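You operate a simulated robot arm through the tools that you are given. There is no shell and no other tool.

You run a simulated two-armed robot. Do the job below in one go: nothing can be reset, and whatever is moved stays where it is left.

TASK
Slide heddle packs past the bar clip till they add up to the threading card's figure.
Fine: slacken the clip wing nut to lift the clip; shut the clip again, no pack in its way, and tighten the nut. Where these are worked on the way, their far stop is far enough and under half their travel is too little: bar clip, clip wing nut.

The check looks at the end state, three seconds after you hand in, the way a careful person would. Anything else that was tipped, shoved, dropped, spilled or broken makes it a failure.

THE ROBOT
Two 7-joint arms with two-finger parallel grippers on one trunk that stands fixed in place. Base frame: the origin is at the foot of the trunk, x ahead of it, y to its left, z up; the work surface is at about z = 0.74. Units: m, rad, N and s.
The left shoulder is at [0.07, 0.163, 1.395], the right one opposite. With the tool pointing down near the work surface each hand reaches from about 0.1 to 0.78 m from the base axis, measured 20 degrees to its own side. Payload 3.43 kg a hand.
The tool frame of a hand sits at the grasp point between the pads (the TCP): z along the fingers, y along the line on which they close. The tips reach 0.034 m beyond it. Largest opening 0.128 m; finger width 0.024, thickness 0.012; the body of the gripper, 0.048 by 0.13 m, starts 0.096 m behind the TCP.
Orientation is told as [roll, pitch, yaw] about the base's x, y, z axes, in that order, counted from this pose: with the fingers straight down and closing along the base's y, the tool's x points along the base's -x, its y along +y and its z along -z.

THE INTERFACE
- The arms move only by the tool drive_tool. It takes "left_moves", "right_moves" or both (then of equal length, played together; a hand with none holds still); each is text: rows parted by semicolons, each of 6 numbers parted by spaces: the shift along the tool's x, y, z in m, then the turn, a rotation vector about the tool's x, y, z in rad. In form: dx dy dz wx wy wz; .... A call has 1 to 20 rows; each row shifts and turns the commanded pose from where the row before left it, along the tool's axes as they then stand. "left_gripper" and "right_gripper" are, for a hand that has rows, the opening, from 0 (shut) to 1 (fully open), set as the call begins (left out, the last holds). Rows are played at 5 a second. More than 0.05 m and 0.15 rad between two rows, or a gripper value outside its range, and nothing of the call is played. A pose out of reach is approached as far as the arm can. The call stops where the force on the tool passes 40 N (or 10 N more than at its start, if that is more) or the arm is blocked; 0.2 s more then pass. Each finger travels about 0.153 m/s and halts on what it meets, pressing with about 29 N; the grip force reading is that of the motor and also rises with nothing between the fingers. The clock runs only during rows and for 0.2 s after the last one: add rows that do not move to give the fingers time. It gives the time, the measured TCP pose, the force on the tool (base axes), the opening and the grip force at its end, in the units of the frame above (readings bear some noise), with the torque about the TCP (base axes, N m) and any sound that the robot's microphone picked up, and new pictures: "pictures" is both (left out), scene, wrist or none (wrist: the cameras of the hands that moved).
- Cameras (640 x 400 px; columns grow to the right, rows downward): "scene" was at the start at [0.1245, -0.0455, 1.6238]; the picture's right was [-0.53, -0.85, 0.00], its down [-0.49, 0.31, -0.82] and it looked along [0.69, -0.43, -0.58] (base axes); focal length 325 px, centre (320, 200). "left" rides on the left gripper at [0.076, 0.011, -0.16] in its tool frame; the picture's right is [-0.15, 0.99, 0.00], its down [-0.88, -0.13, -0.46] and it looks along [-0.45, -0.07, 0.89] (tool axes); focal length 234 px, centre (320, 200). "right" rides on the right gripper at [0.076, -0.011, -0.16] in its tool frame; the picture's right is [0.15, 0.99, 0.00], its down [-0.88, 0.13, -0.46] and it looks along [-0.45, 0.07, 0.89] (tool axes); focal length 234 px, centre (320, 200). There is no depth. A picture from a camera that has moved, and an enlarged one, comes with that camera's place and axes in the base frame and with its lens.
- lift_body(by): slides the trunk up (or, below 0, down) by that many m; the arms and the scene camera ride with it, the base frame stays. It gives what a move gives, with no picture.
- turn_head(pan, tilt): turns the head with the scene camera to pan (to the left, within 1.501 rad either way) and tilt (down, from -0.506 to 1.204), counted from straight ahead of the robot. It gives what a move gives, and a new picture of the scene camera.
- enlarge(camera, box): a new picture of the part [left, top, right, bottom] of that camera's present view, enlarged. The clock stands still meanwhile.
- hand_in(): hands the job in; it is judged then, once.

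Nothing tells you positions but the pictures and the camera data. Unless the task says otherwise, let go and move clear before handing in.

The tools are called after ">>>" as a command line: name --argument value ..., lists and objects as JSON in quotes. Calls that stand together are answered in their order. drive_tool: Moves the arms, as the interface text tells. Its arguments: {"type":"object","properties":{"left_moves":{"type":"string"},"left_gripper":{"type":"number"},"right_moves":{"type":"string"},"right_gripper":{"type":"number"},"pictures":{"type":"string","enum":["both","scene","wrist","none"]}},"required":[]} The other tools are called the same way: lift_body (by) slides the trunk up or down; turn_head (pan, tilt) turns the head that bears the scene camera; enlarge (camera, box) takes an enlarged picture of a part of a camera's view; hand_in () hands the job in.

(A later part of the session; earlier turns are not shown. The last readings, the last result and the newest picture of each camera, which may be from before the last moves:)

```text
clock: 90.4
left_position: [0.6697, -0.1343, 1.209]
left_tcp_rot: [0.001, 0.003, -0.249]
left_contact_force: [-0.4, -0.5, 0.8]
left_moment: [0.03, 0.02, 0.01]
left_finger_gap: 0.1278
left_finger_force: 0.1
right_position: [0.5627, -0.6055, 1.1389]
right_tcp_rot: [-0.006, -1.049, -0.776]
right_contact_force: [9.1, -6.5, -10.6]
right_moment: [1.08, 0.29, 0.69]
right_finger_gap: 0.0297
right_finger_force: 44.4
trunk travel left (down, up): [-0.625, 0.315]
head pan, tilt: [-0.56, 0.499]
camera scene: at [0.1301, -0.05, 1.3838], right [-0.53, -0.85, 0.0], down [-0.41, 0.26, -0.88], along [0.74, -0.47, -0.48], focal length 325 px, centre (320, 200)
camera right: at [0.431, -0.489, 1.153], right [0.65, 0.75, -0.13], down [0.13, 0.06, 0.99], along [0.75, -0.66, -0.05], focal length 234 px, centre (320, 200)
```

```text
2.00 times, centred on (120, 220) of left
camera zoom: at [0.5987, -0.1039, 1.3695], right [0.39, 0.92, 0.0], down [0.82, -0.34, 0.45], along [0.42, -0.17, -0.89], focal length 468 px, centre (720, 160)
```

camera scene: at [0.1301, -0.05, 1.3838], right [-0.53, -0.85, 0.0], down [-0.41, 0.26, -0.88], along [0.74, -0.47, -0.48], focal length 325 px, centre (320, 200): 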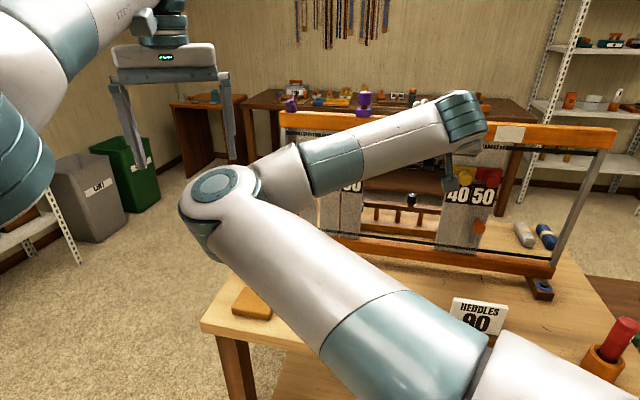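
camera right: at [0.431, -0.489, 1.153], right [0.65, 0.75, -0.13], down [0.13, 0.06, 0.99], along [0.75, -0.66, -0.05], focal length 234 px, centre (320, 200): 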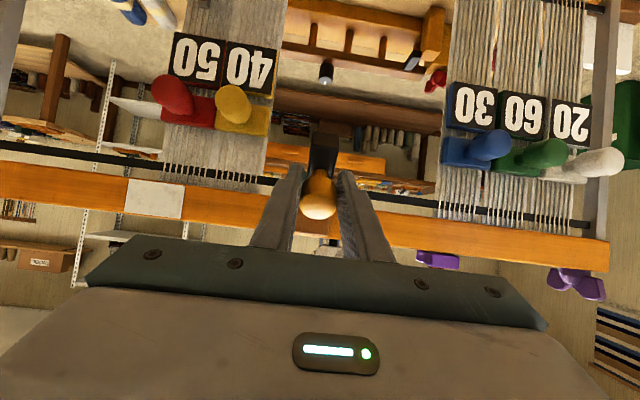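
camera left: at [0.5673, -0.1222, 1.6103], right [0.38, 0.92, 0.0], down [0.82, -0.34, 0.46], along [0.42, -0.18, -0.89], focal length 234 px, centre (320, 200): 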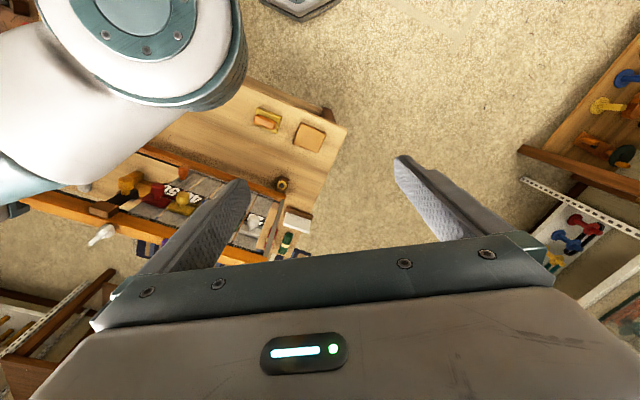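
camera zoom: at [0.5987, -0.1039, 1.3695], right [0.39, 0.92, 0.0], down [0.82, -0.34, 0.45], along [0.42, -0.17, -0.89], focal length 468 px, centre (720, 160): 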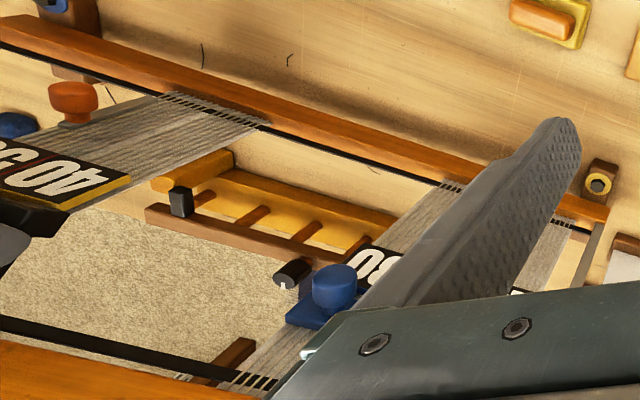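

>>> drive_tool --right_moves "0.0055 0 0.006 0 -0.1 0; 0.0055 0 0.006 0 -0.1 0; 0 0 0 0 0 0" --pictures "wrist"

>>> enlarge --camera "right" --box '[240, 80, 400, 220]'

```text
clock: 91.2
left_position: [0.6686, -0.1327, 1.2112]
left_tcp_rot: [0.004, 0.001, -0.249]
left_contact_force: [0.5, -0.2, -0.3]
left_moment: [0.0, 0.02, 0.01]
left_finger_gap: 0.1281
left_finger_force: 0.0
right_position: [0.5661, -0.608, 1.1234]
right_tcp_rot: [-0.01, -1.25, -0.774]
right_contact_force: [6.9, -2.3, -10.3]
right_moment: [0.38, 0.84, -0.51]
right_finger_gap: 0.0294
right_finger_force: 44.9
trunk travel left (down, up): [-0.625, 0.315]
head pan, tilt: [-0.56, 0.499]
camera right: at [0.4346, -0.4924, 1.1028], right [0.66, 0.73, -0.14], down [-0.01, 0.2, 0.98], along [0.75, -0.65, 0.15], focal length 234 px, centre (320, 200)
```

right: 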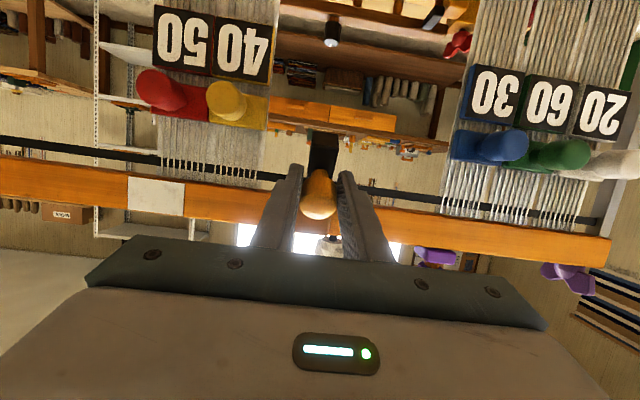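

```text
2.86 times, centred on (320, 150) of right
camera zoom: at [0.4346, -0.4924, 1.1028], right [0.66, 0.73, -0.14], down [-0.01, 0.2, 0.98], along [0.75, -0.65, 0.15], focal length 669 px, centre (320, 343)
```

zoom: 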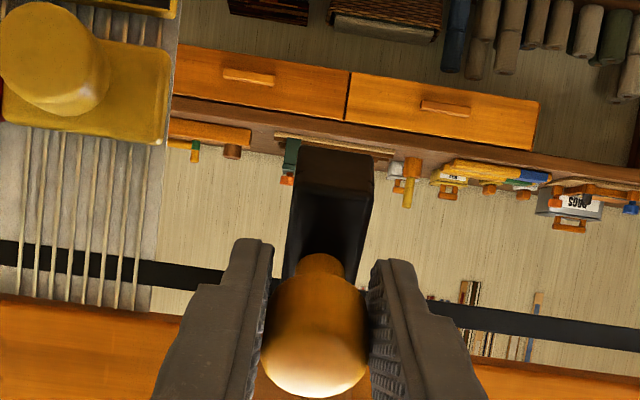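

About 0.5 rad remain. I'll press on along the arc with the knob pivoting in the fingers.

>>> drive_tool --right_moves "0.0024 0 0.004 0 0 0; 0.0024 0 0.0041 0 0 0; 0.0018 0 0.0044 0 0 0; 0.0018 0 0.0044 0 0 0; 0 0 0 0 0 0" --pictures "wrist"

>>> drive_tool --right_moves "0.001 0 0.0046 0 0 0; 0.001 0 0.0046 0 0 0; 0 0 0.004 0 0 0; 0 0 0 0 0 0" --pictures "wrist"

>>> enlarge --camera "right" --box '[240, 80, 400, 220]'

```text
clock: 92.2
left_position: [0.6638, -0.129, 1.2149]
left_tcp_rot: [-0.001, -0.004, -0.25]
left_contact_force: [-0.1, 0.3, -0.1]
left_moment: [-0.02, 0.04, 0.01]
left_finger_gap: 0.1282
left_finger_force: 0.0
right_position: [0.5706, -0.6116, 1.1195]
right_tcp_rot: [-0.007, -1.26, -0.775]
right_contact_force: [-13.5, 26.8, 1.1]
right_moment: [-1.12, -0.34, -1.04]
right_finger_gap: 0.0298
right_finger_force: 44.5
trunk travel left (down, up): [-0.625, 0.315]
head pan, tilt: [-0.56, 0.499]
stopped in row 5 (right hand): the force on the tool passed its limit at 45 N (the readings are from after the stop); the commanded pose is now the measured one
camera right: at [0.4388, -0.4964, 1.0965], right [0.67, 0.73, -0.14], down [-0.02, 0.21, 0.98], along [0.75, -0.65, 0.16], focal length 234 px, centre (320, 200)
```

right: 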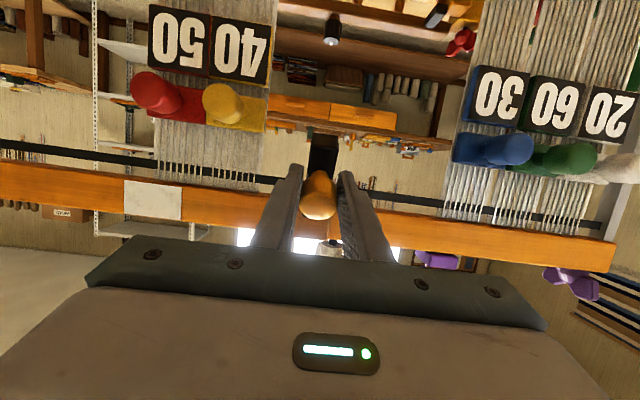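

```text
clock: 92.6
left_position: [0.6646, -0.127, 1.2144]
left_tcp_rot: [-0.004, -0.003, -0.25]
left_contact_force: [0.0, 0.7, 0.1]
left_moment: [0.0, -0.02, -0.02]
left_finger_gap: 0.128
left_finger_force: 0.0
right_position: [0.5706, -0.6123, 1.1186]
right_tcp_rot: [-0.009, -1.261, -0.778]
right_contact_force: [-18.6, 26.4, 1.4]
right_moment: [-1.18, -0.62, -0.33]
right_finger_gap: 0.0297
right_finger_force: 45.1
trunk travel left (down, up): [-0.625, 0.315]
head pan, tilt: [-0.56, 0.499]
stopped in row 1 (right hand): the force on the tool passed its limit at 42 N (the readings are from after the stop); the commanded pose is now the measured one
camera right: at [0.439, -0.4964, 1.0961], right [0.67, 0.73, -0.14], down [-0.02, 0.21, 0.98], along [0.74, -0.65, 0.16], focal length 234 px, centre (320, 200)
```

right: 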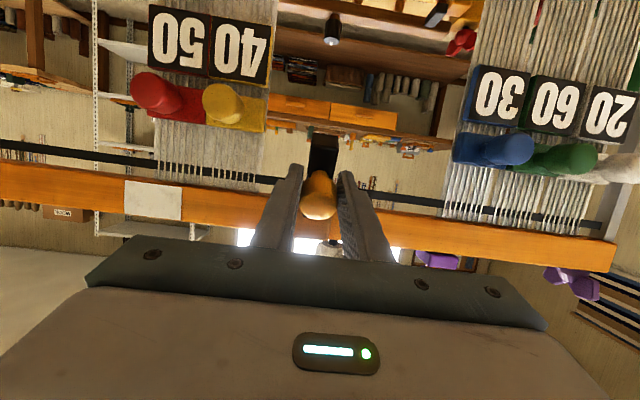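

```text
2.86 times, centred on (320, 150) of right
camera zoom: at [0.439, -0.4964, 1.0961], right [0.67, 0.73, -0.14], down [-0.02, 0.21, 0.98], along [0.74, -0.65, 0.16], focal length 669 px, centre (320, 343)
```

zoom: 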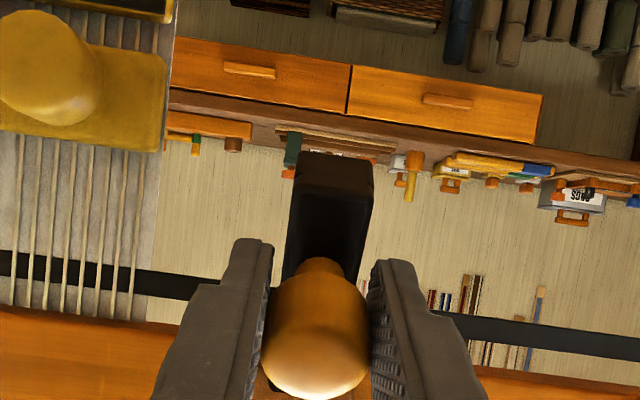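

The grip is too stiff to let the knob pivot (30 N push-back). I'll let go, back off, shut the fingers and push the knob end home instead.

>>> drive_tool --right_moves "0 0 0 0 0 0; 0 0 0 0 0 0; 0 0 -0.03 0 0 0; 0 0 -0.035 0 0 0; 0 0 0 0 0 0" --right_gripper 0.42 --pictures "none"

>>> drive_tool --right_moves "0 0 0 0 0 0; 0 0 0 0 0 0; 0 0 0 0 0 0" --right_gripper 0 --pictures "both"

>>> enlarge --camera "right" --box '[240, 80, 400, 220]'

>>> enlarge --camera "scene" --box '[380, 60, 540, 220]'

```text
clock: 93.8
left_position: [0.6685, -0.1327, 1.2124]
left_tcp_rot: [0.002, -0.001, -0.249]
left_contact_force: [-0.3, -0.2, -0.8]
left_moment: [0.02, 0.01, 0.03]
left_finger_gap: 0.128
left_finger_force: 0.0
right_position: [0.5321, -0.5744, 1.1336]
right_tcp_rot: [-0.005, -1.255, -0.778]
right_contact_force: [0.0, -0.1, -0.5]
right_moment: [0.03, -0.02, -0.02]
right_finger_gap: 0.0537
right_finger_force: 0.1
trunk travel left (down, up): [-0.625, 0.315]
head pan, tilt: [-0.56, 0.499]
```

```text
clock: 94.6
left_position: [0.6687, -0.1323, 1.2114]
left_tcp_rot: [0.0, 0.001, -0.248]
left_contact_force: [0.9, -0.1, -0.2]
left_moment: [0.0, 0.0, 0.03]
left_finger_gap: 0.1282
left_finger_force: 0.0
right_position: [0.5308, -0.5756, 1.1349]
right_tcp_rot: [-0.002, -1.255, -0.781]
right_contact_force: [-0.2, -0.1, -0.1]
right_moment: [0.0, 0.0, 0.01]
right_finger_gap: 0.0
right_finger_force: 28.8
trunk travel left (down, up): [-0.625, 0.315]
head pan, tilt: [-0.56, 0.499]
camera scene: at [0.1268, -0.047, 1.3842], right [-0.53, -0.85, 0.0], down [-0.41, 0.25, -0.88], along [0.74, -0.47, -0.48], focal length 325 px, centre (320, 200)
camera right: at [0.3992, -0.4582, 1.113], right [0.67, 0.73, -0.14], down [-0.02, 0.21, 0.98], along [0.75, -0.65, 0.15], focal length 234 px, centre (320, 200)
```

scene: 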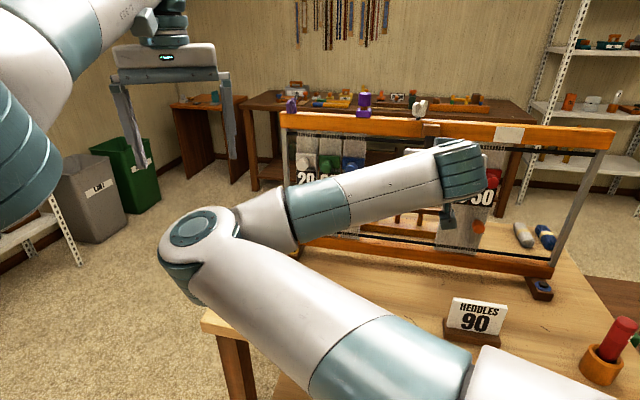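
right: 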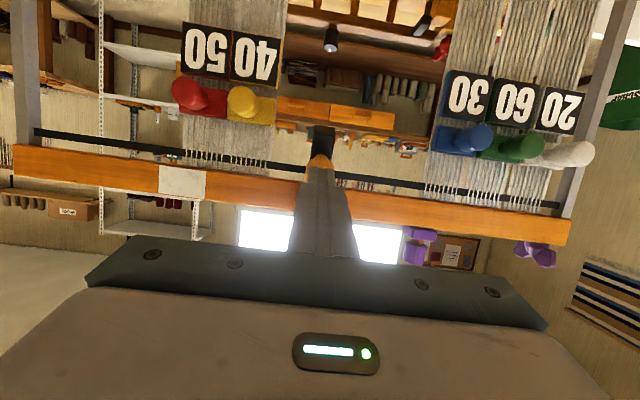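

```text
2.86 times, centred on (320, 150) of right
camera zoom: at [0.3992, -0.4582, 1.113], right [0.67, 0.73, -0.14], down [-0.02, 0.21, 0.98], along [0.75, -0.65, 0.15], focal length 669 px, centre (320, 343)
```

zoom: 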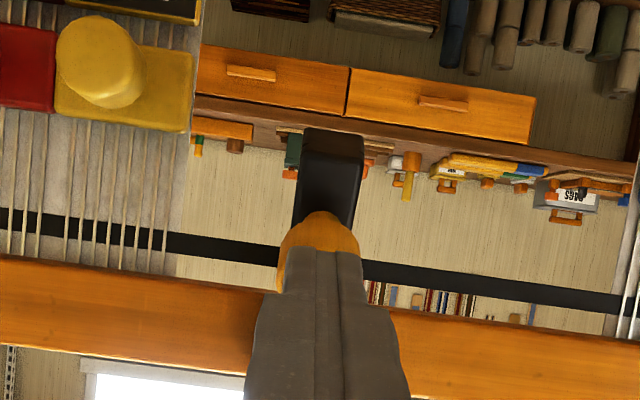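

```text
2.50 times, centred on (460, 140) of scene
camera zoom: at [0.1268, -0.047, 1.3842], right [-0.53, -0.85, 0.0], down [-0.41, 0.25, -0.88], along [0.74, -0.47, -0.48], focal length 812 px, centre (-30, 350)
```

zoom: 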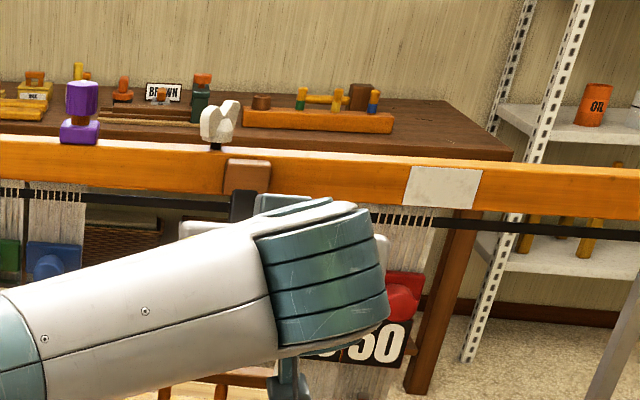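

The closed fingertips are lined up with the knob end. I'll push it home.

>>> drive_tool --right_moves "0 0 0.012 0 0 0; 0 0 0.012 0 0 0; 0.001 0 0.006 0 0 0; 0.003 0 0.005 0 0 0; 0.003 0 0.005 0 0 0; 0.003 0 0.005 0 0 0; 0 0 0 0 0 0" --pictures "wrist"

>>> enlarge --camera "right" --box '[240, 80, 400, 220]'

```text
clock: 96.2
left_position: [0.6668, -0.1313, 1.2135]
left_tcp_rot: [0.001, -0.001, -0.25]
left_contact_force: [0.5, -0.2, -0.3]
left_moment: [0.01, -0.01, -0.01]
left_finger_gap: 0.1275
left_finger_force: 0.2
right_position: [0.5576, -0.6018, 1.1118]
right_tcp_rot: [-0.004, -1.258, -0.782]
right_contact_force: [-4.9, 6.2, 3.2]
right_moment: [-0.03, -0.14, 0.0]
right_finger_gap: 0.0
right_finger_force: 28.9
trunk travel left (down, up): [-0.625, 0.315]
head pan, tilt: [-0.56, 0.499]
camera right: at [0.426, -0.4849, 1.09], right [0.67, 0.73, -0.14], down [-0.02, 0.21, 0.98], along [0.75, -0.65, 0.15], focal length 234 px, centre (320, 200)
```

right: 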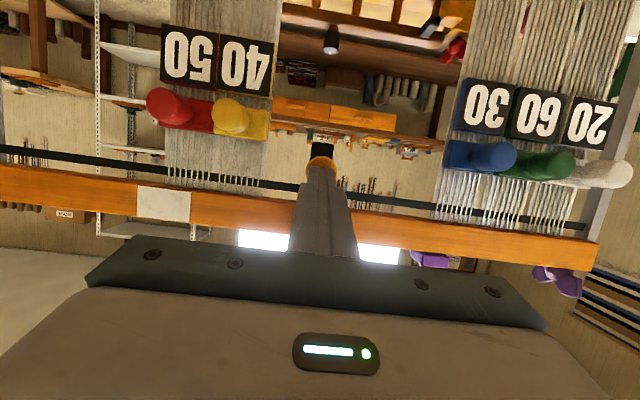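

```text
2.86 times, centred on (320, 150) of right
camera zoom: at [0.426, -0.4849, 1.09], right [0.67, 0.73, -0.14], down [-0.02, 0.21, 0.98], along [0.75, -0.65, 0.15], focal length 669 px, centre (320, 343)
```

zoom: 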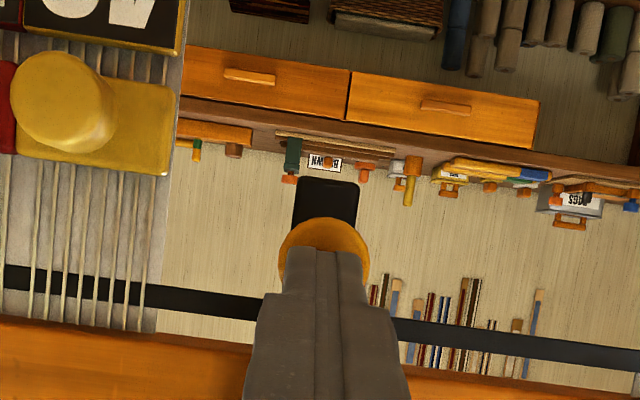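

>>> drive_tool --right_moves "0.001 0 0.003 0 0 0; 0.001 0 0.003 0 0 0; 0 0 0.003 0 0 0; 0 0 0 0 0 0" --pictures "wrist"

>>> enlarge --camera "right" --box '[240, 80, 400, 220]'

```text
clock: 97.0
left_position: [0.6629, -0.127, 1.2157]
left_tcp_rot: [-0.003, -0.006, -0.25]
left_contact_force: [0.6, -0.3, 0.0]
left_moment: [0.02, 0.01, -0.02]
left_finger_gap: 0.1283
left_finger_force: 0.0
right_position: [0.5579, -0.602, 1.1127]
right_tcp_rot: [-0.004, -1.262, -0.785]
right_contact_force: [-25.0, 29.5, 5.7]
right_moment: [-0.19, -0.16, 0.2]
right_finger_gap: 0.0001
right_finger_force: 29.2
trunk travel left (down, up): [-0.625, 0.315]
head pan, tilt: [-0.56, 0.499]
stopped in row 3 (right hand): the force on the tool passed its limit at 43 N (the readings are from after the stop); the commanded pose is now the measured one
camera right: at [0.4264, -0.4846, 1.0892], right [0.67, 0.73, -0.14], down [-0.02, 0.21, 0.98], along [0.74, -0.65, 0.16], focal length 234 px, centre (320, 200)
```

right: 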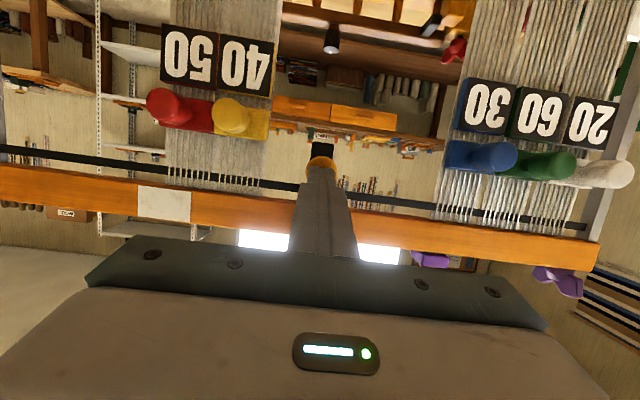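

```text
2.86 times, centred on (320, 150) of right
camera zoom: at [0.4264, -0.4846, 1.0892], right [0.67, 0.73, -0.14], down [-0.02, 0.21, 0.98], along [0.74, -0.65, 0.16], focal length 669 px, centre (320, 343)
```

zoom: 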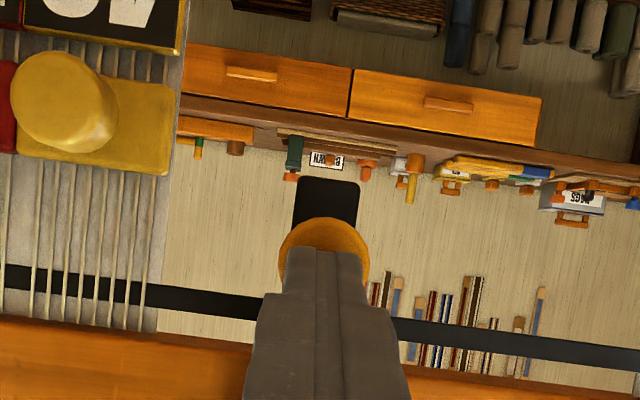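

A hard stop: the clip is shut home. I'll back off, raise the trunk again, and check the clip.

>>> drive_tool --right_moves "0 0 -0.03 0 0 0; 0 0 -0.03 0 0 0; 0 0 -0.03 0 0 0; 0 0 0 0 0 0" --pictures "wrist"

>>> lift_body --by 0.25

>>> enlarge --camera "left" --box '[0, 80, 240, 280]'

>>> enlarge --camera "scene" --box '[280, 100, 540, 260]'

```text
clock: 98.0
left_position: [0.6675, -0.1318, 1.2125]
left_tcp_rot: [0.001, 0.0, -0.252]
left_contact_force: [0.5, 0.6, 0.8]
left_moment: [-0.02, 0.02, 0.01]
left_finger_gap: 0.1279
left_finger_force: 0.0
right_position: [0.5025, -0.547, 1.1338]
right_tcp_rot: [-0.004, -1.254, -0.781]
right_contact_force: [0.2, 0.7, -0.5]
right_moment: [0.0, 0.02, 0.01]
right_finger_gap: 0.0
right_finger_force: 28.9
trunk travel left (down, up): [-0.625, 0.315]
head pan, tilt: [-0.56, 0.499]
camera right: at [0.3711, -0.4304, 1.113], right [0.67, 0.73, -0.14], down [-0.02, 0.21, 0.98], along [0.74, -0.65, 0.15], focal length 234 px, centre (320, 200)
```

right: 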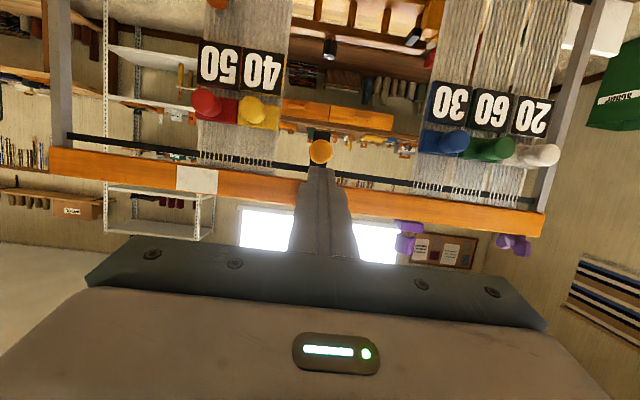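

```text
clock: 100.6
left_position: [0.6681, -0.1329, 1.4623]
left_tcp_rot: [0.0, 0.0, -0.25]
left_contact_force: [-0.3, -0.1, -0.1]
left_moment: [0.04, -0.03, -0.01]
left_finger_gap: 0.1279
left_finger_force: 0.1
right_position: [0.504, -0.5475, 1.3852]
right_tcp_rot: [-0.006, -1.256, -0.782]
right_contact_force: [-0.5, 1.1, 0.5]
right_moment: [0.01, -0.01, -0.01]
right_finger_gap: 0.0
right_finger_force: 29.0
trunk travel left (down, up): [-0.875, 0.065]
head pan, tilt: [-0.56, 0.499]
```

```text
2.00 times, centred on (120, 180) of left
camera zoom: at [0.5963, -0.1019, 1.6209], right [0.39, 0.92, 0.0], down [0.82, -0.34, 0.46], along [0.42, -0.18, -0.89], focal length 468 px, centre (720, 240)
```

zoom: 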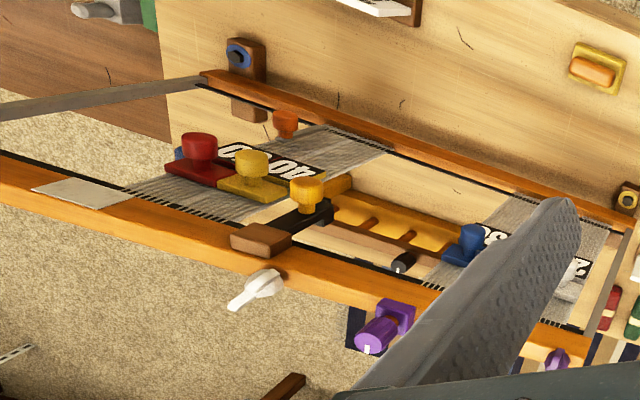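

```text
2.46 times, centred on (410, 180) of scene
camera zoom: at [0.1272, -0.0472, 1.6341], right [-0.53, -0.85, 0.0], down [-0.41, 0.25, -0.88], along [0.74, -0.47, -0.48], focal length 799 px, centre (98, 249)
```

zoom: 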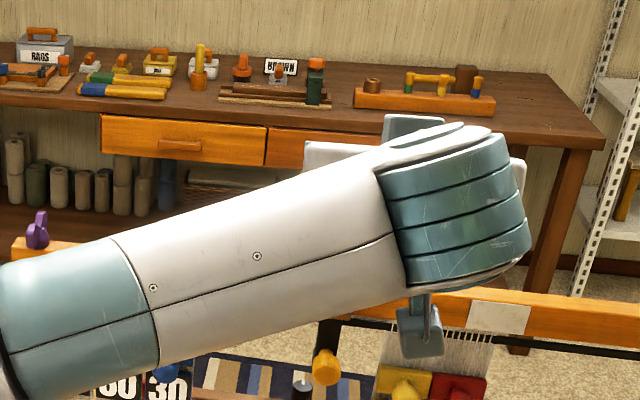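

The clip hangs shut between the pairs: 50 and 40 past it, 30, 60, 20 before it. Now I'll bring the hand tool-down again and yaw it to match the fin (about 1.84 rad) for tightening.

>>> drive_tool --right_moves "0 0 0 0 0.15 0; 0 0 0 0 0.15 0; 0 0 0 0 0.15 0; 0 0 0 0 0.15 0; 0 0 0 0 0.15 0; 0 0 0 0 0.15 0; 0 0 0 0 0.15 0; 0 0 0 0 0.15 0; 0 0 0 0 0.056 0; 0 0 0 0 0 0" --right_gripper 0.45 --pictures "both"

```text
clock: 102.8
left_position: [0.6675, -0.1325, 1.4626]
left_tcp_rot: [-0.002, 0.0, -0.25]
left_contact_force: [-0.2, -0.2, -0.5]
left_moment: [-0.02, 0.01, -0.01]
left_finger_gap: 0.1278
left_finger_force: 0.0
right_position: [0.5019, -0.5468, 1.3851]
right_tcp_rot: [-0.001, 0.002, -0.787]
right_contact_force: [0.2, 0.2, -0.6]
right_moment: [-0.03, -0.05, 0.0]
right_finger_gap: 0.0578
right_finger_force: 0.1
trunk travel left (down, up): [-0.875, 0.065]
head pan, tilt: [-0.56, 0.499]
camera scene: at [0.1268, -0.0465, 1.6342], right [-0.53, -0.85, 0.0], down [-0.41, 0.25, -0.88], along [0.74, -0.47, -0.48], focal length 325 px, centre (320, 200)
camera right: at [0.4421, -0.5004, 1.5455], right [0.6, 0.8, 0.0], down [0.72, -0.53, 0.45], along [0.36, -0.27, -0.89], focal length 234 px, centre (320, 200)
```

scene: 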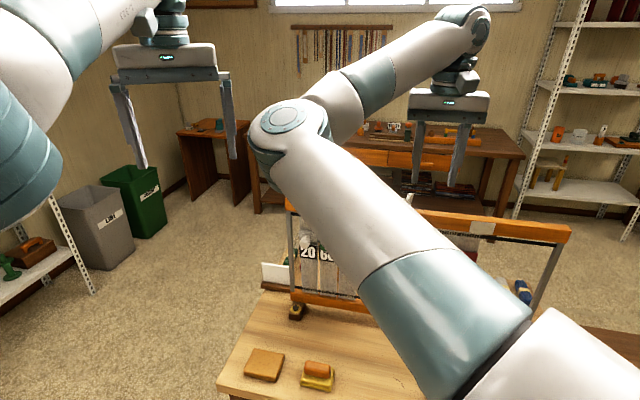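
right: 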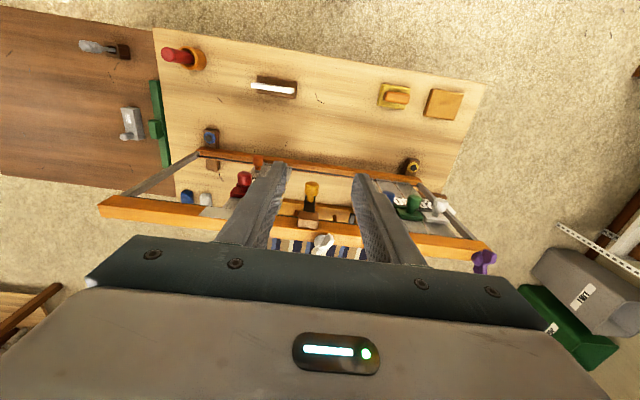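

>>> drive_tool --right_moves "-0.0376 0.0068 0 0 0 0; -0.0376 0.0068 0 0 0 0; -0.0376 0.0068 0 0 0 0; -0.0376 0.0068 0 0 0 0; -0.0376 0.0068 0 0 0 0; 0 0 0.025 0 0 0; 0 0 0.03 0 0 0; 0 0 0 0 0 0" --pictures "wrist"

>>> drive_tool --right_moves "0 0 0 0 0 -0.1458; 0 0 0 0 0 -0.1458; 0 0 0 0 0 -0.1458; 0 0 0 0 0 -0.1458; 0 0 0 0 0 -0.1458; 0 0 0 0 0 -0.1458; 0 0 0 0 0 -0.1458; 0 0 0 0 0 -0.1458; 0 0 0 0 0 -0.1458; 0 0 0 0 0 -0.1458; 0 0 0 0 0 -0.1458; 0 0 0 0 0 -0.1458; 0 0 0 0 0 -0.1458; 0 0 0 0 0 -0.1458; 0 0 0 0 0 -0.1458; 0 0 0 0 0 -0.1458; 0 0 0 0 0 -0.1458; 0 0 0 0 0 -0.1458; 0 0 0 0 0 0" --pictures "wrist"

>>> enlarge --camera "right" --box '[240, 80, 400, 220]'

```text
clock: 104.6
left_position: [0.6671, -0.1346, 1.4626]
left_tcp_rot: [0.001, 0.002, -0.249]
left_contact_force: [-0.5, 0.4, 0.5]
left_moment: [0.01, 0.0, 0.01]
left_finger_gap: 0.128
left_finger_force: 0.0
right_position: [0.6595, -0.6578, 1.3288]
right_tcp_rot: [0.0, 0.003, -0.786]
right_contact_force: [0.3, 0.0, 0.8]
right_moment: [0.02, -0.03, 0.02]
right_finger_gap: 0.0577
right_finger_force: 0.0
trunk travel left (down, up): [-0.875, 0.065]
head pan, tilt: [-0.56, 0.499]
camera right: at [0.5974, -0.6111, 1.4885], right [0.6, 0.8, 0.0], down [0.71, -0.53, 0.45], along [0.37, -0.27, -0.89], focal length 234 px, centre (320, 200)
```

right: 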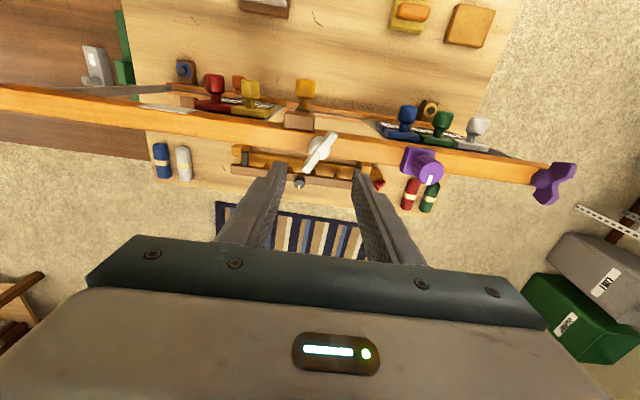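

```text
clock: 108.6
left_position: [0.6676, -0.1332, 1.4616]
left_tcp_rot: [-0.001, 0.0, -0.249]
left_contact_force: [0.6, -0.2, -0.3]
left_moment: [0.0, -0.03, -0.06]
left_finger_gap: 0.1281
left_finger_force: 0.0
right_position: [0.6597, -0.6559, 1.3285]
right_tcp_rot: [0.003, 0.0, 1.838]
right_contact_force: [-0.1, -0.3, 0.7]
right_moment: [-0.01, 0.01, -0.01]
right_finger_gap: 0.0577
right_finger_force: 0.2
trunk travel left (down, up): [-0.875, 0.065]
head pan, tilt: [-0.56, 0.499]
camera right: at [0.6919, -0.7255, 1.4896], right [-0.91, -0.4, 0.0], down [-0.36, 0.81, 0.46], along [-0.19, 0.42, -0.89], focal length 234 px, centre (320, 200)
```

right: 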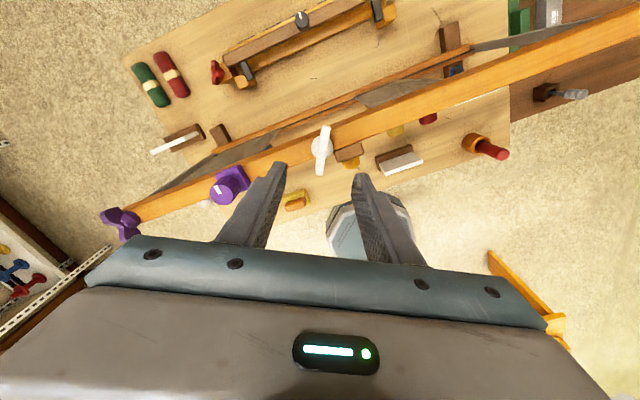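

```text
2.86 times, centred on (320, 150) of right
camera zoom: at [0.6919, -0.7255, 1.4896], right [-0.91, -0.4, 0.0], down [-0.36, 0.81, 0.46], along [-0.19, 0.42, -0.89], focal length 669 px, centre (320, 343)
```

zoom: 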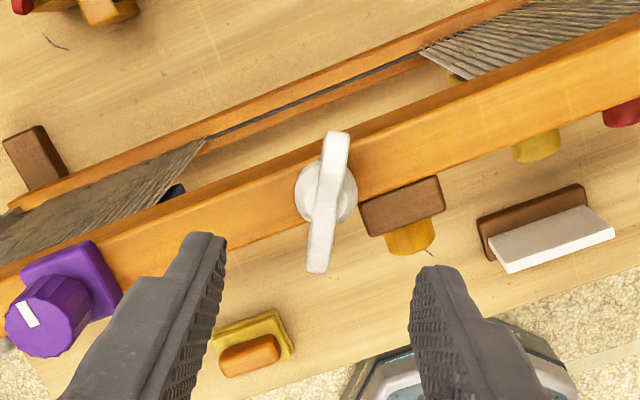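

The fin is exactly in line with the tool. I'll descend to the same height as before and grip it.

>>> drive_tool --right_moves "-0.001 0.0015 0.03 0 0 0; 0 0 0.03 0 0 0; 0 0 0.03 0 0 0; 0 0 0.005 0 0 0; 0 0 0 0 0 0" --pictures "wrist"

>>> enlarge --camera "right" --box '[240, 80, 400, 220]'

>>> drive_tool --right_moves "0 0 0 0 0 0; 0 0 0 0 0 0; 0 0 0 0 0 0" --right_gripper 0 --pictures "wrist"

```text
clock: 109.8
left_position: [0.6685, -0.1321, 1.4622]
left_tcp_rot: [0.0, 0.0, -0.25]
left_contact_force: [-0.5, 0.3, -0.1]
left_moment: [0.0, 0.03, 0.01]
left_finger_gap: 0.128
left_finger_force: 0.1
right_position: [0.658, -0.6539, 1.2337]
right_tcp_rot: [0.003, -0.001, 1.838]
right_contact_force: [0.2, -0.5, 0.0]
right_moment: [0.01, 0.0, -0.01]
right_finger_gap: 0.0576
right_finger_force: 0.2
trunk travel left (down, up): [-0.875, 0.065]
head pan, tilt: [-0.56, 0.499]
camera right: at [0.6899, -0.7249, 1.3946], right [-0.92, -0.4, 0.0], down [-0.36, 0.81, 0.46], along [-0.18, 0.42, -0.89], focal length 234 px, centre (320, 200)
```

right: 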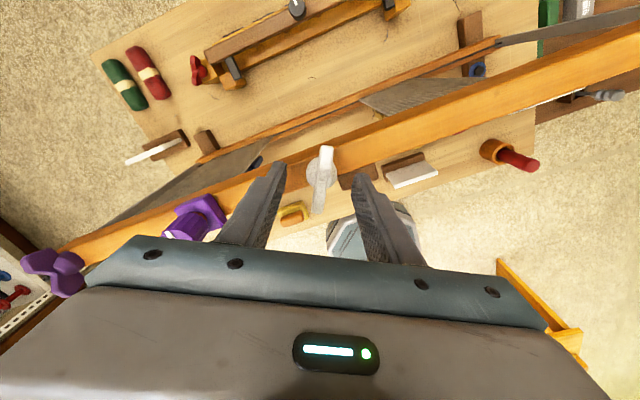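

```text
2.86 times, centred on (320, 150) of right
camera zoom: at [0.6899, -0.7249, 1.3946], right [-0.92, -0.4, 0.0], down [-0.36, 0.81, 0.46], along [-0.18, 0.42, -0.89], focal length 669 px, centre (320, 343)
```

zoom: 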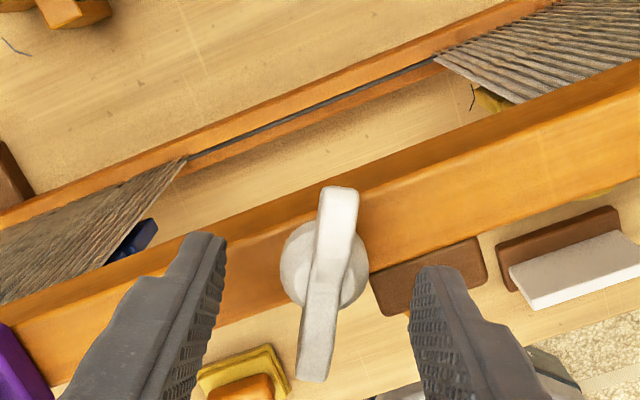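

```text
clock: 110.6
left_position: [0.667, -0.1331, 1.4625]
left_tcp_rot: [0.001, -0.001, -0.249]
left_contact_force: [0.3, -0.2, 0.4]
left_moment: [-0.01, -0.01, 0.0]
left_finger_gap: 0.1282
left_finger_force: 0.0
right_position: [0.6565, -0.6552, 1.2335]
right_tcp_rot: [0.001, -0.002, 1.839]
right_contact_force: [-3.9, 2.3, -4.1]
right_moment: [0.23, -0.23, -0.78]
right_finger_gap: 0.01
right_finger_force: 43.4
trunk travel left (down, up): [-0.875, 0.065]
head pan, tilt: [-0.56, 0.499]
camera right: at [0.6889, -0.7256, 1.3943], right [-0.92, -0.4, 0.0], down [-0.36, 0.81, 0.46], along [-0.18, 0.42, -0.89], focal length 234 px, centre (320, 200)
```

right: 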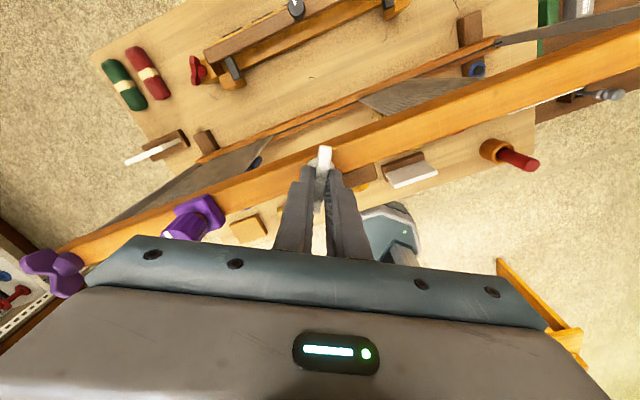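

Gripped. I'll turn clockwise (tightening) in stages, checking the side load.

>>> drive_tool --right_moves "0 0 0 0 0 0.1; 0 0 0 0 0 0.1; 0 0 0 0 0 0.1; 0 0 0 0 0 0.1; 0 0 0 0 0 0.1; 0 0 0 0 0 0" --pictures "wrist"

```text
clock: 112.0
left_position: [0.6675, -0.1344, 1.4603]
left_tcp_rot: [0.002, 0.001, -0.249]
left_contact_force: [-0.8, -0.1, -0.3]
left_moment: [-0.01, -0.02, 0.0]
left_finger_gap: 0.1282
left_finger_force: 0.1
right_position: [0.6579, -0.6556, 1.2333]
right_tcp_rot: [0.002, 0.0, 1.338]
right_contact_force: [-3.1, -1.0, -1.6]
right_moment: [1.26, -0.32, 0.0]
right_finger_gap: 0.0097
right_finger_force: 43.8
trunk travel left (down, up): [-0.875, 0.065]
head pan, tilt: [-0.56, 0.499]
camera right: at [0.6521, -0.7318, 1.3944], right [-1.0, 0.09, 0.0], down [0.08, 0.89, 0.46], along [0.04, 0.45, -0.89], focal length 234 px, centre (320, 200)
```

right: 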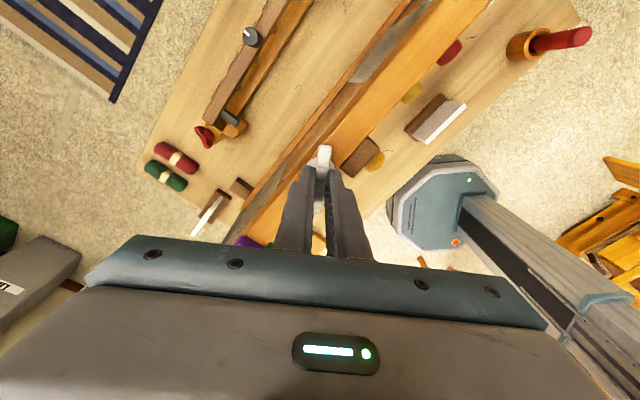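

>>> drive_tool --right_moves "0 0 0 0 0 0.1; 0 0 0 0 0 0.1; 0 0 0 0 0 0.1; 0 0 0 0 0 0.1; 0 0 0 0 0 0.1; 0 0 0 0 0 0" --pictures "wrist"

>>> drive_tool --right_moves "0 0 0 0 0 0.1; 0 0 0 0 0 0.1; 0 0 0 0 0 0.1; 0 0 0 0 0 0.1; 0 0 0 0 0 0" --pictures "wrist"

```text
clock: 113.4
left_position: [0.6686, -0.133, 1.4618]
left_tcp_rot: [0.002, 0.0, -0.25]
left_contact_force: [0.4, -0.5, 0.8]
left_moment: [0.0, 0.0, 0.0]
left_finger_gap: 0.1282
left_finger_force: 0.0
right_position: [0.66, -0.6571, 1.2328]
right_tcp_rot: [0.001, 0.001, 0.838]
right_contact_force: [4.1, -5.1, 2.5]
right_moment: [0.77, -0.96, -0.03]
right_finger_gap: 0.0101
right_finger_force: 42.9
trunk travel left (down, up): [-0.875, 0.065]
head pan, tilt: [-0.56, 0.499]
camera right: at [0.6169, -0.7195, 1.3945], right [-0.83, 0.55, 0.0], down [0.49, 0.74, 0.46], along [0.25, 0.38, -0.89], focal length 234 px, centre (320, 200)
```

right: 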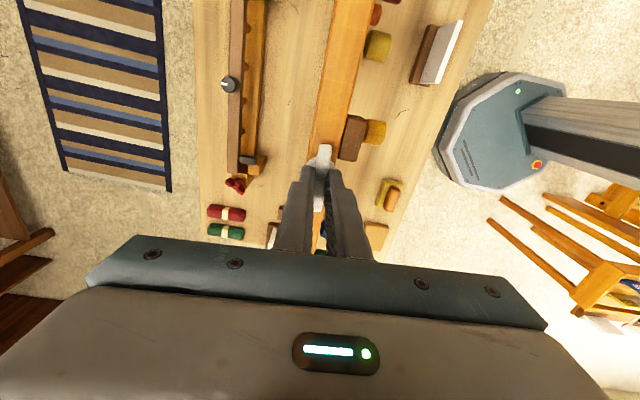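

```text
clock: 114.6
left_position: [0.6687, -0.1339, 1.4608]
left_tcp_rot: [0.002, 0.004, -0.251]
left_contact_force: [-0.2, -0.9, -1.3]
left_moment: [-0.02, 0.0, -0.02]
left_finger_gap: 0.1281
left_finger_force: 0.0
right_position: [0.6599, -0.6567, 1.2333]
right_tcp_rot: [0.0, 0.004, 0.436]
right_contact_force: [11.4, -11.5, 11.2]
right_moment: [0.13, -1.18, 0.01]
right_finger_gap: 0.0098
right_finger_force: 43.7
trunk travel left (down, up): [-0.875, 0.065]
head pan, tilt: [-0.56, 0.499]
camera right: at [0.5958, -0.6982, 1.3945], right [-0.55, 0.83, 0.0], down [0.74, 0.49, 0.45], along [0.38, 0.25, -0.89], focal length 234 px, centre (320, 200)
```

right: 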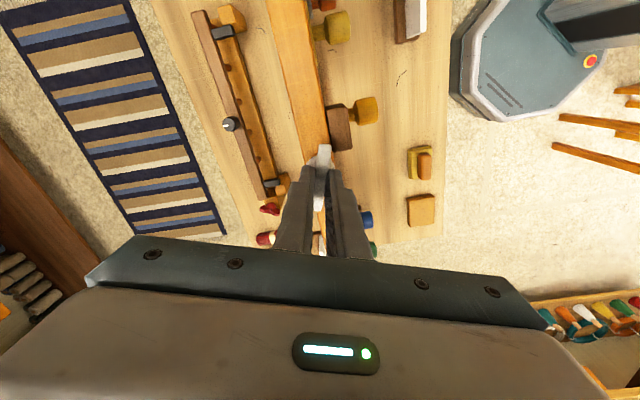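

>>> drive_tool --right_moves "-0.0005 -0.0013 -0.0005 0 0 0.1; 0 0 0 0 0 0.1; 0 0 0 0 0 0.1; 0 0 0 0 0 0.1; 0 0 0 0 0 0" --pictures "none"

>>> drive_tool --right_moves "0 0 0 0 0 0.1; 0 0 0 0 0 0.1; 0 0 0 0 0 0.1; 0 0 0 0 0 0" --pictures "wrist"

```text
clock: 115.8
left_position: [0.6677, -0.1336, 1.4619]
left_tcp_rot: [0.002, 0.001, -0.248]
left_contact_force: [0.5, 0.6, 0.6]
left_moment: [-0.04, 0.0, 0.01]
left_finger_gap: 0.1282
left_finger_force: 0.0
right_position: [0.6593, -0.6572, 1.234]
right_tcp_rot: [0.001, 0.001, 0.036]
right_contact_force: [8.5, -9.3, 8.0]
right_moment: [-0.26, -1.09, -0.03]
right_finger_gap: 0.01
right_finger_force: 43.8
trunk travel left (down, up): [-0.875, 0.065]
head pan, tilt: [-0.56, 0.499]
```

```text
clock: 116.8
left_position: [0.6676, -0.1344, 1.4611]
left_tcp_rot: [0.004, 0.001, -0.25]
left_contact_force: [0.7, 0.0, -0.6]
left_moment: [0.01, 0.04, -0.02]
left_finger_gap: 0.1277
left_finger_force: 0.1
right_position: [0.6593, -0.6579, 1.2336]
right_tcp_rot: [0.0, 0.001, -0.262]
right_contact_force: [9.2, -14.0, 12.4]
right_moment: [-0.12, 0.51, -0.03]
right_finger_gap: 0.0099
right_finger_force: 43.5
trunk travel left (down, up): [-0.875, 0.065]
head pan, tilt: [-0.56, 0.499]
camera right: at [0.584, -0.6483, 1.3946], right [0.12, 0.99, 0.0], down [0.89, -0.1, 0.45], along [0.45, -0.05, -0.89], focal length 234 px, centre (320, 200)
```

right: 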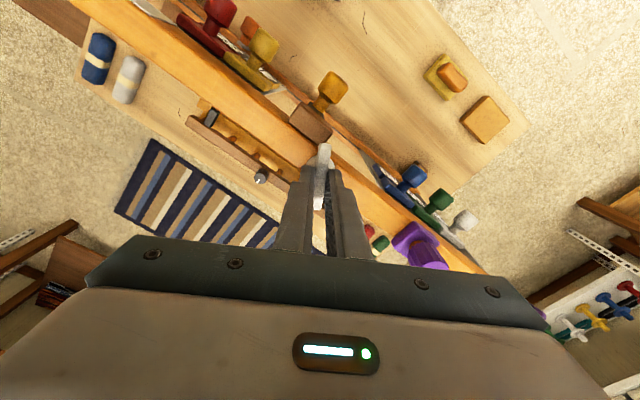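

>>> drive_tool --right_moves "-0.0003 -0.001 0 0 0 0.1; 0 0 0 0 0 0.1; 0 0 0 0 0 0.1; 0 0 0 0 0 0.1; 0 0 0 0 0 0" --pictures "none"

>>> drive_tool --right_moves "0 0 0 0 0 0.08; 0 0 0 0 0 0.06; 0 0 0 0 0 0.06; 0 0 0 0 0 0.06; 0 0 0 0 0 0" --pictures "wrist"

>>> enlarge --camera "right" --box '[240, 80, 400, 220]'

```text
clock: 118.0
left_position: [0.6678, -0.1338, 1.4622]
left_tcp_rot: [0.001, 0.001, -0.251]
left_contact_force: [0.2, -0.3, -0.3]
left_moment: [-0.01, 0.01, 0.01]
left_finger_gap: 0.128
left_finger_force: 0.0
right_position: [0.6601, -0.6576, 1.2334]
right_tcp_rot: [0.0, 0.002, -0.664]
right_contact_force: [6.8, -11.4, 12.0]
right_moment: [0.4, 0.57, -0.03]
right_finger_gap: 0.01
right_finger_force: 43.2
trunk travel left (down, up): [-0.875, 0.065]
head pan, tilt: [-0.56, 0.499]
```

```text
clock: 119.2
left_position: [0.6684, -0.1333, 1.4634]
left_tcp_rot: [0.002, -0.001, -0.25]
left_contact_force: [-0.4, 0.3, 0.3]
left_moment: [0.0, -0.01, 0.0]
left_finger_gap: 0.1285
left_finger_force: 0.1
right_position: [0.6582, -0.6574, 1.234]
right_tcp_rot: [0.002, 0.002, -0.924]
right_contact_force: [1.8, -6.6, 4.7]
right_moment: [0.0, -0.34, 1.11]
right_finger_gap: 0.013
right_finger_force: 45.2
trunk travel left (down, up): [-0.875, 0.065]
head pan, tilt: [-0.56, 0.499]
camera right: at [0.6044, -0.604, 1.3946], right [0.7, 0.71, 0.0], down [0.64, -0.62, 0.45], along [0.32, -0.32, -0.89], focal length 234 px, centre (320, 200)
```

right: 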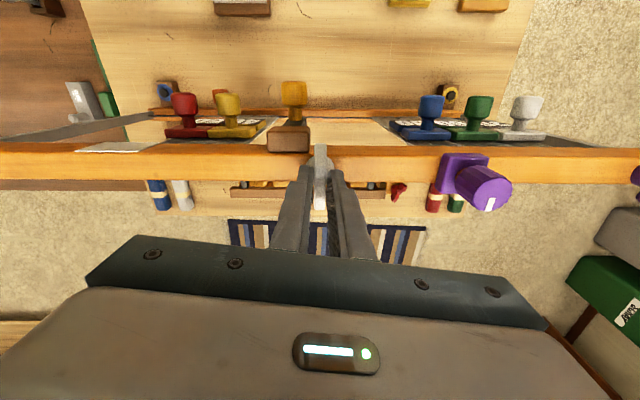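

```text
2.86 times, centred on (320, 150) of right
camera zoom: at [0.6044, -0.604, 1.3946], right [0.7, 0.71, 0.0], down [0.64, -0.62, 0.45], along [0.32, -0.32, -0.89], focal length 669 px, centre (320, 343)
```

zoom: 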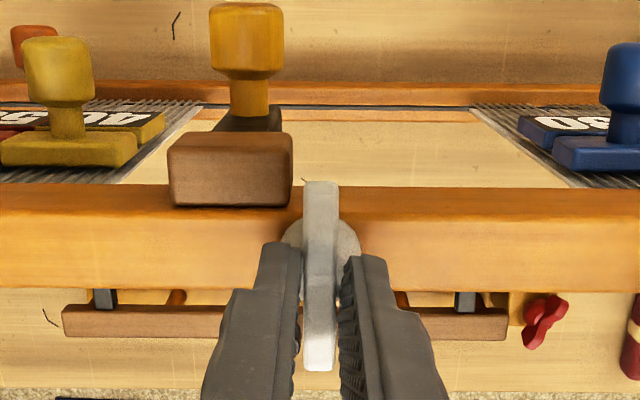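

The tight stop is felt (torque 1.1, fin square across the beam as at the start). I'll open, rise straight up, and check everything.

>>> drive_tool --right_moves "0 0 0 0 0 0; 0 0 0 0 0 0; 0 0 -0.03 0 0 0; 0 0 -0.03 0 0 0; 0 0 -0.03 0 0 0; 0 0 0 0 0 0" --right_gripper 0.45 --pictures "wrist"

>>> enlarge --camera "right" --box '[240, 80, 400, 220]'

```text
clock: 120.6
left_position: [0.6677, -0.1333, 1.4629]
left_tcp_rot: [0.001, 0.001, -0.25]
left_contact_force: [0.2, 0.0, 0.3]
left_moment: [0.02, -0.02, 0.0]
left_finger_gap: 0.128
left_finger_force: 0.2
right_position: [0.6601, -0.6562, 1.3047]
right_tcp_rot: [-0.001, 0.0, -0.916]
right_contact_force: [0.4, 0.4, 0.2]
right_moment: [-0.04, -0.01, 0.04]
right_finger_gap: 0.0577
right_finger_force: 0.2
right hand out of reach, approached as far as the arm can: row 5
trunk travel left (down, up): [-0.875, 0.065]
head pan, tilt: [-0.56, 0.499]
camera right: at [0.6053, -0.6022, 1.4645], right [0.7, 0.72, 0.0], down [0.64, -0.62, 0.46], along [0.33, -0.32, -0.89], focal length 234 px, centre (320, 200)
```

right: 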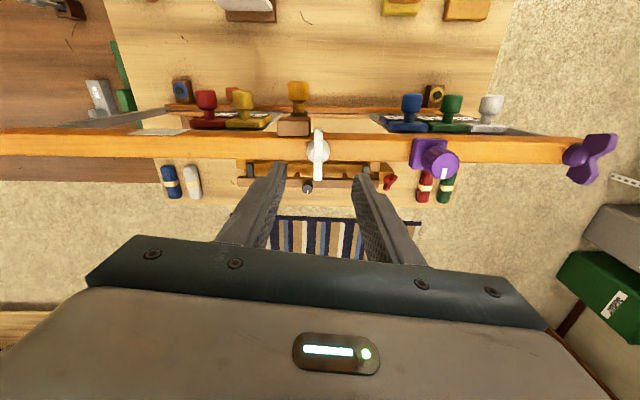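

```text
2.86 times, centred on (320, 150) of right
camera zoom: at [0.6053, -0.6022, 1.4645], right [0.7, 0.72, 0.0], down [0.64, -0.62, 0.46], along [0.33, -0.32, -0.89], focal length 669 px, centre (320, 343)
```

zoom: 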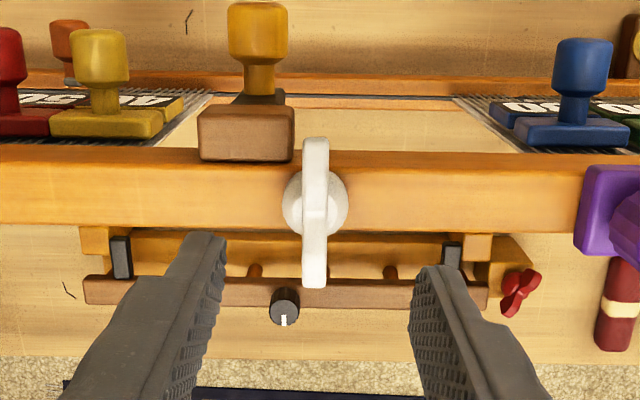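

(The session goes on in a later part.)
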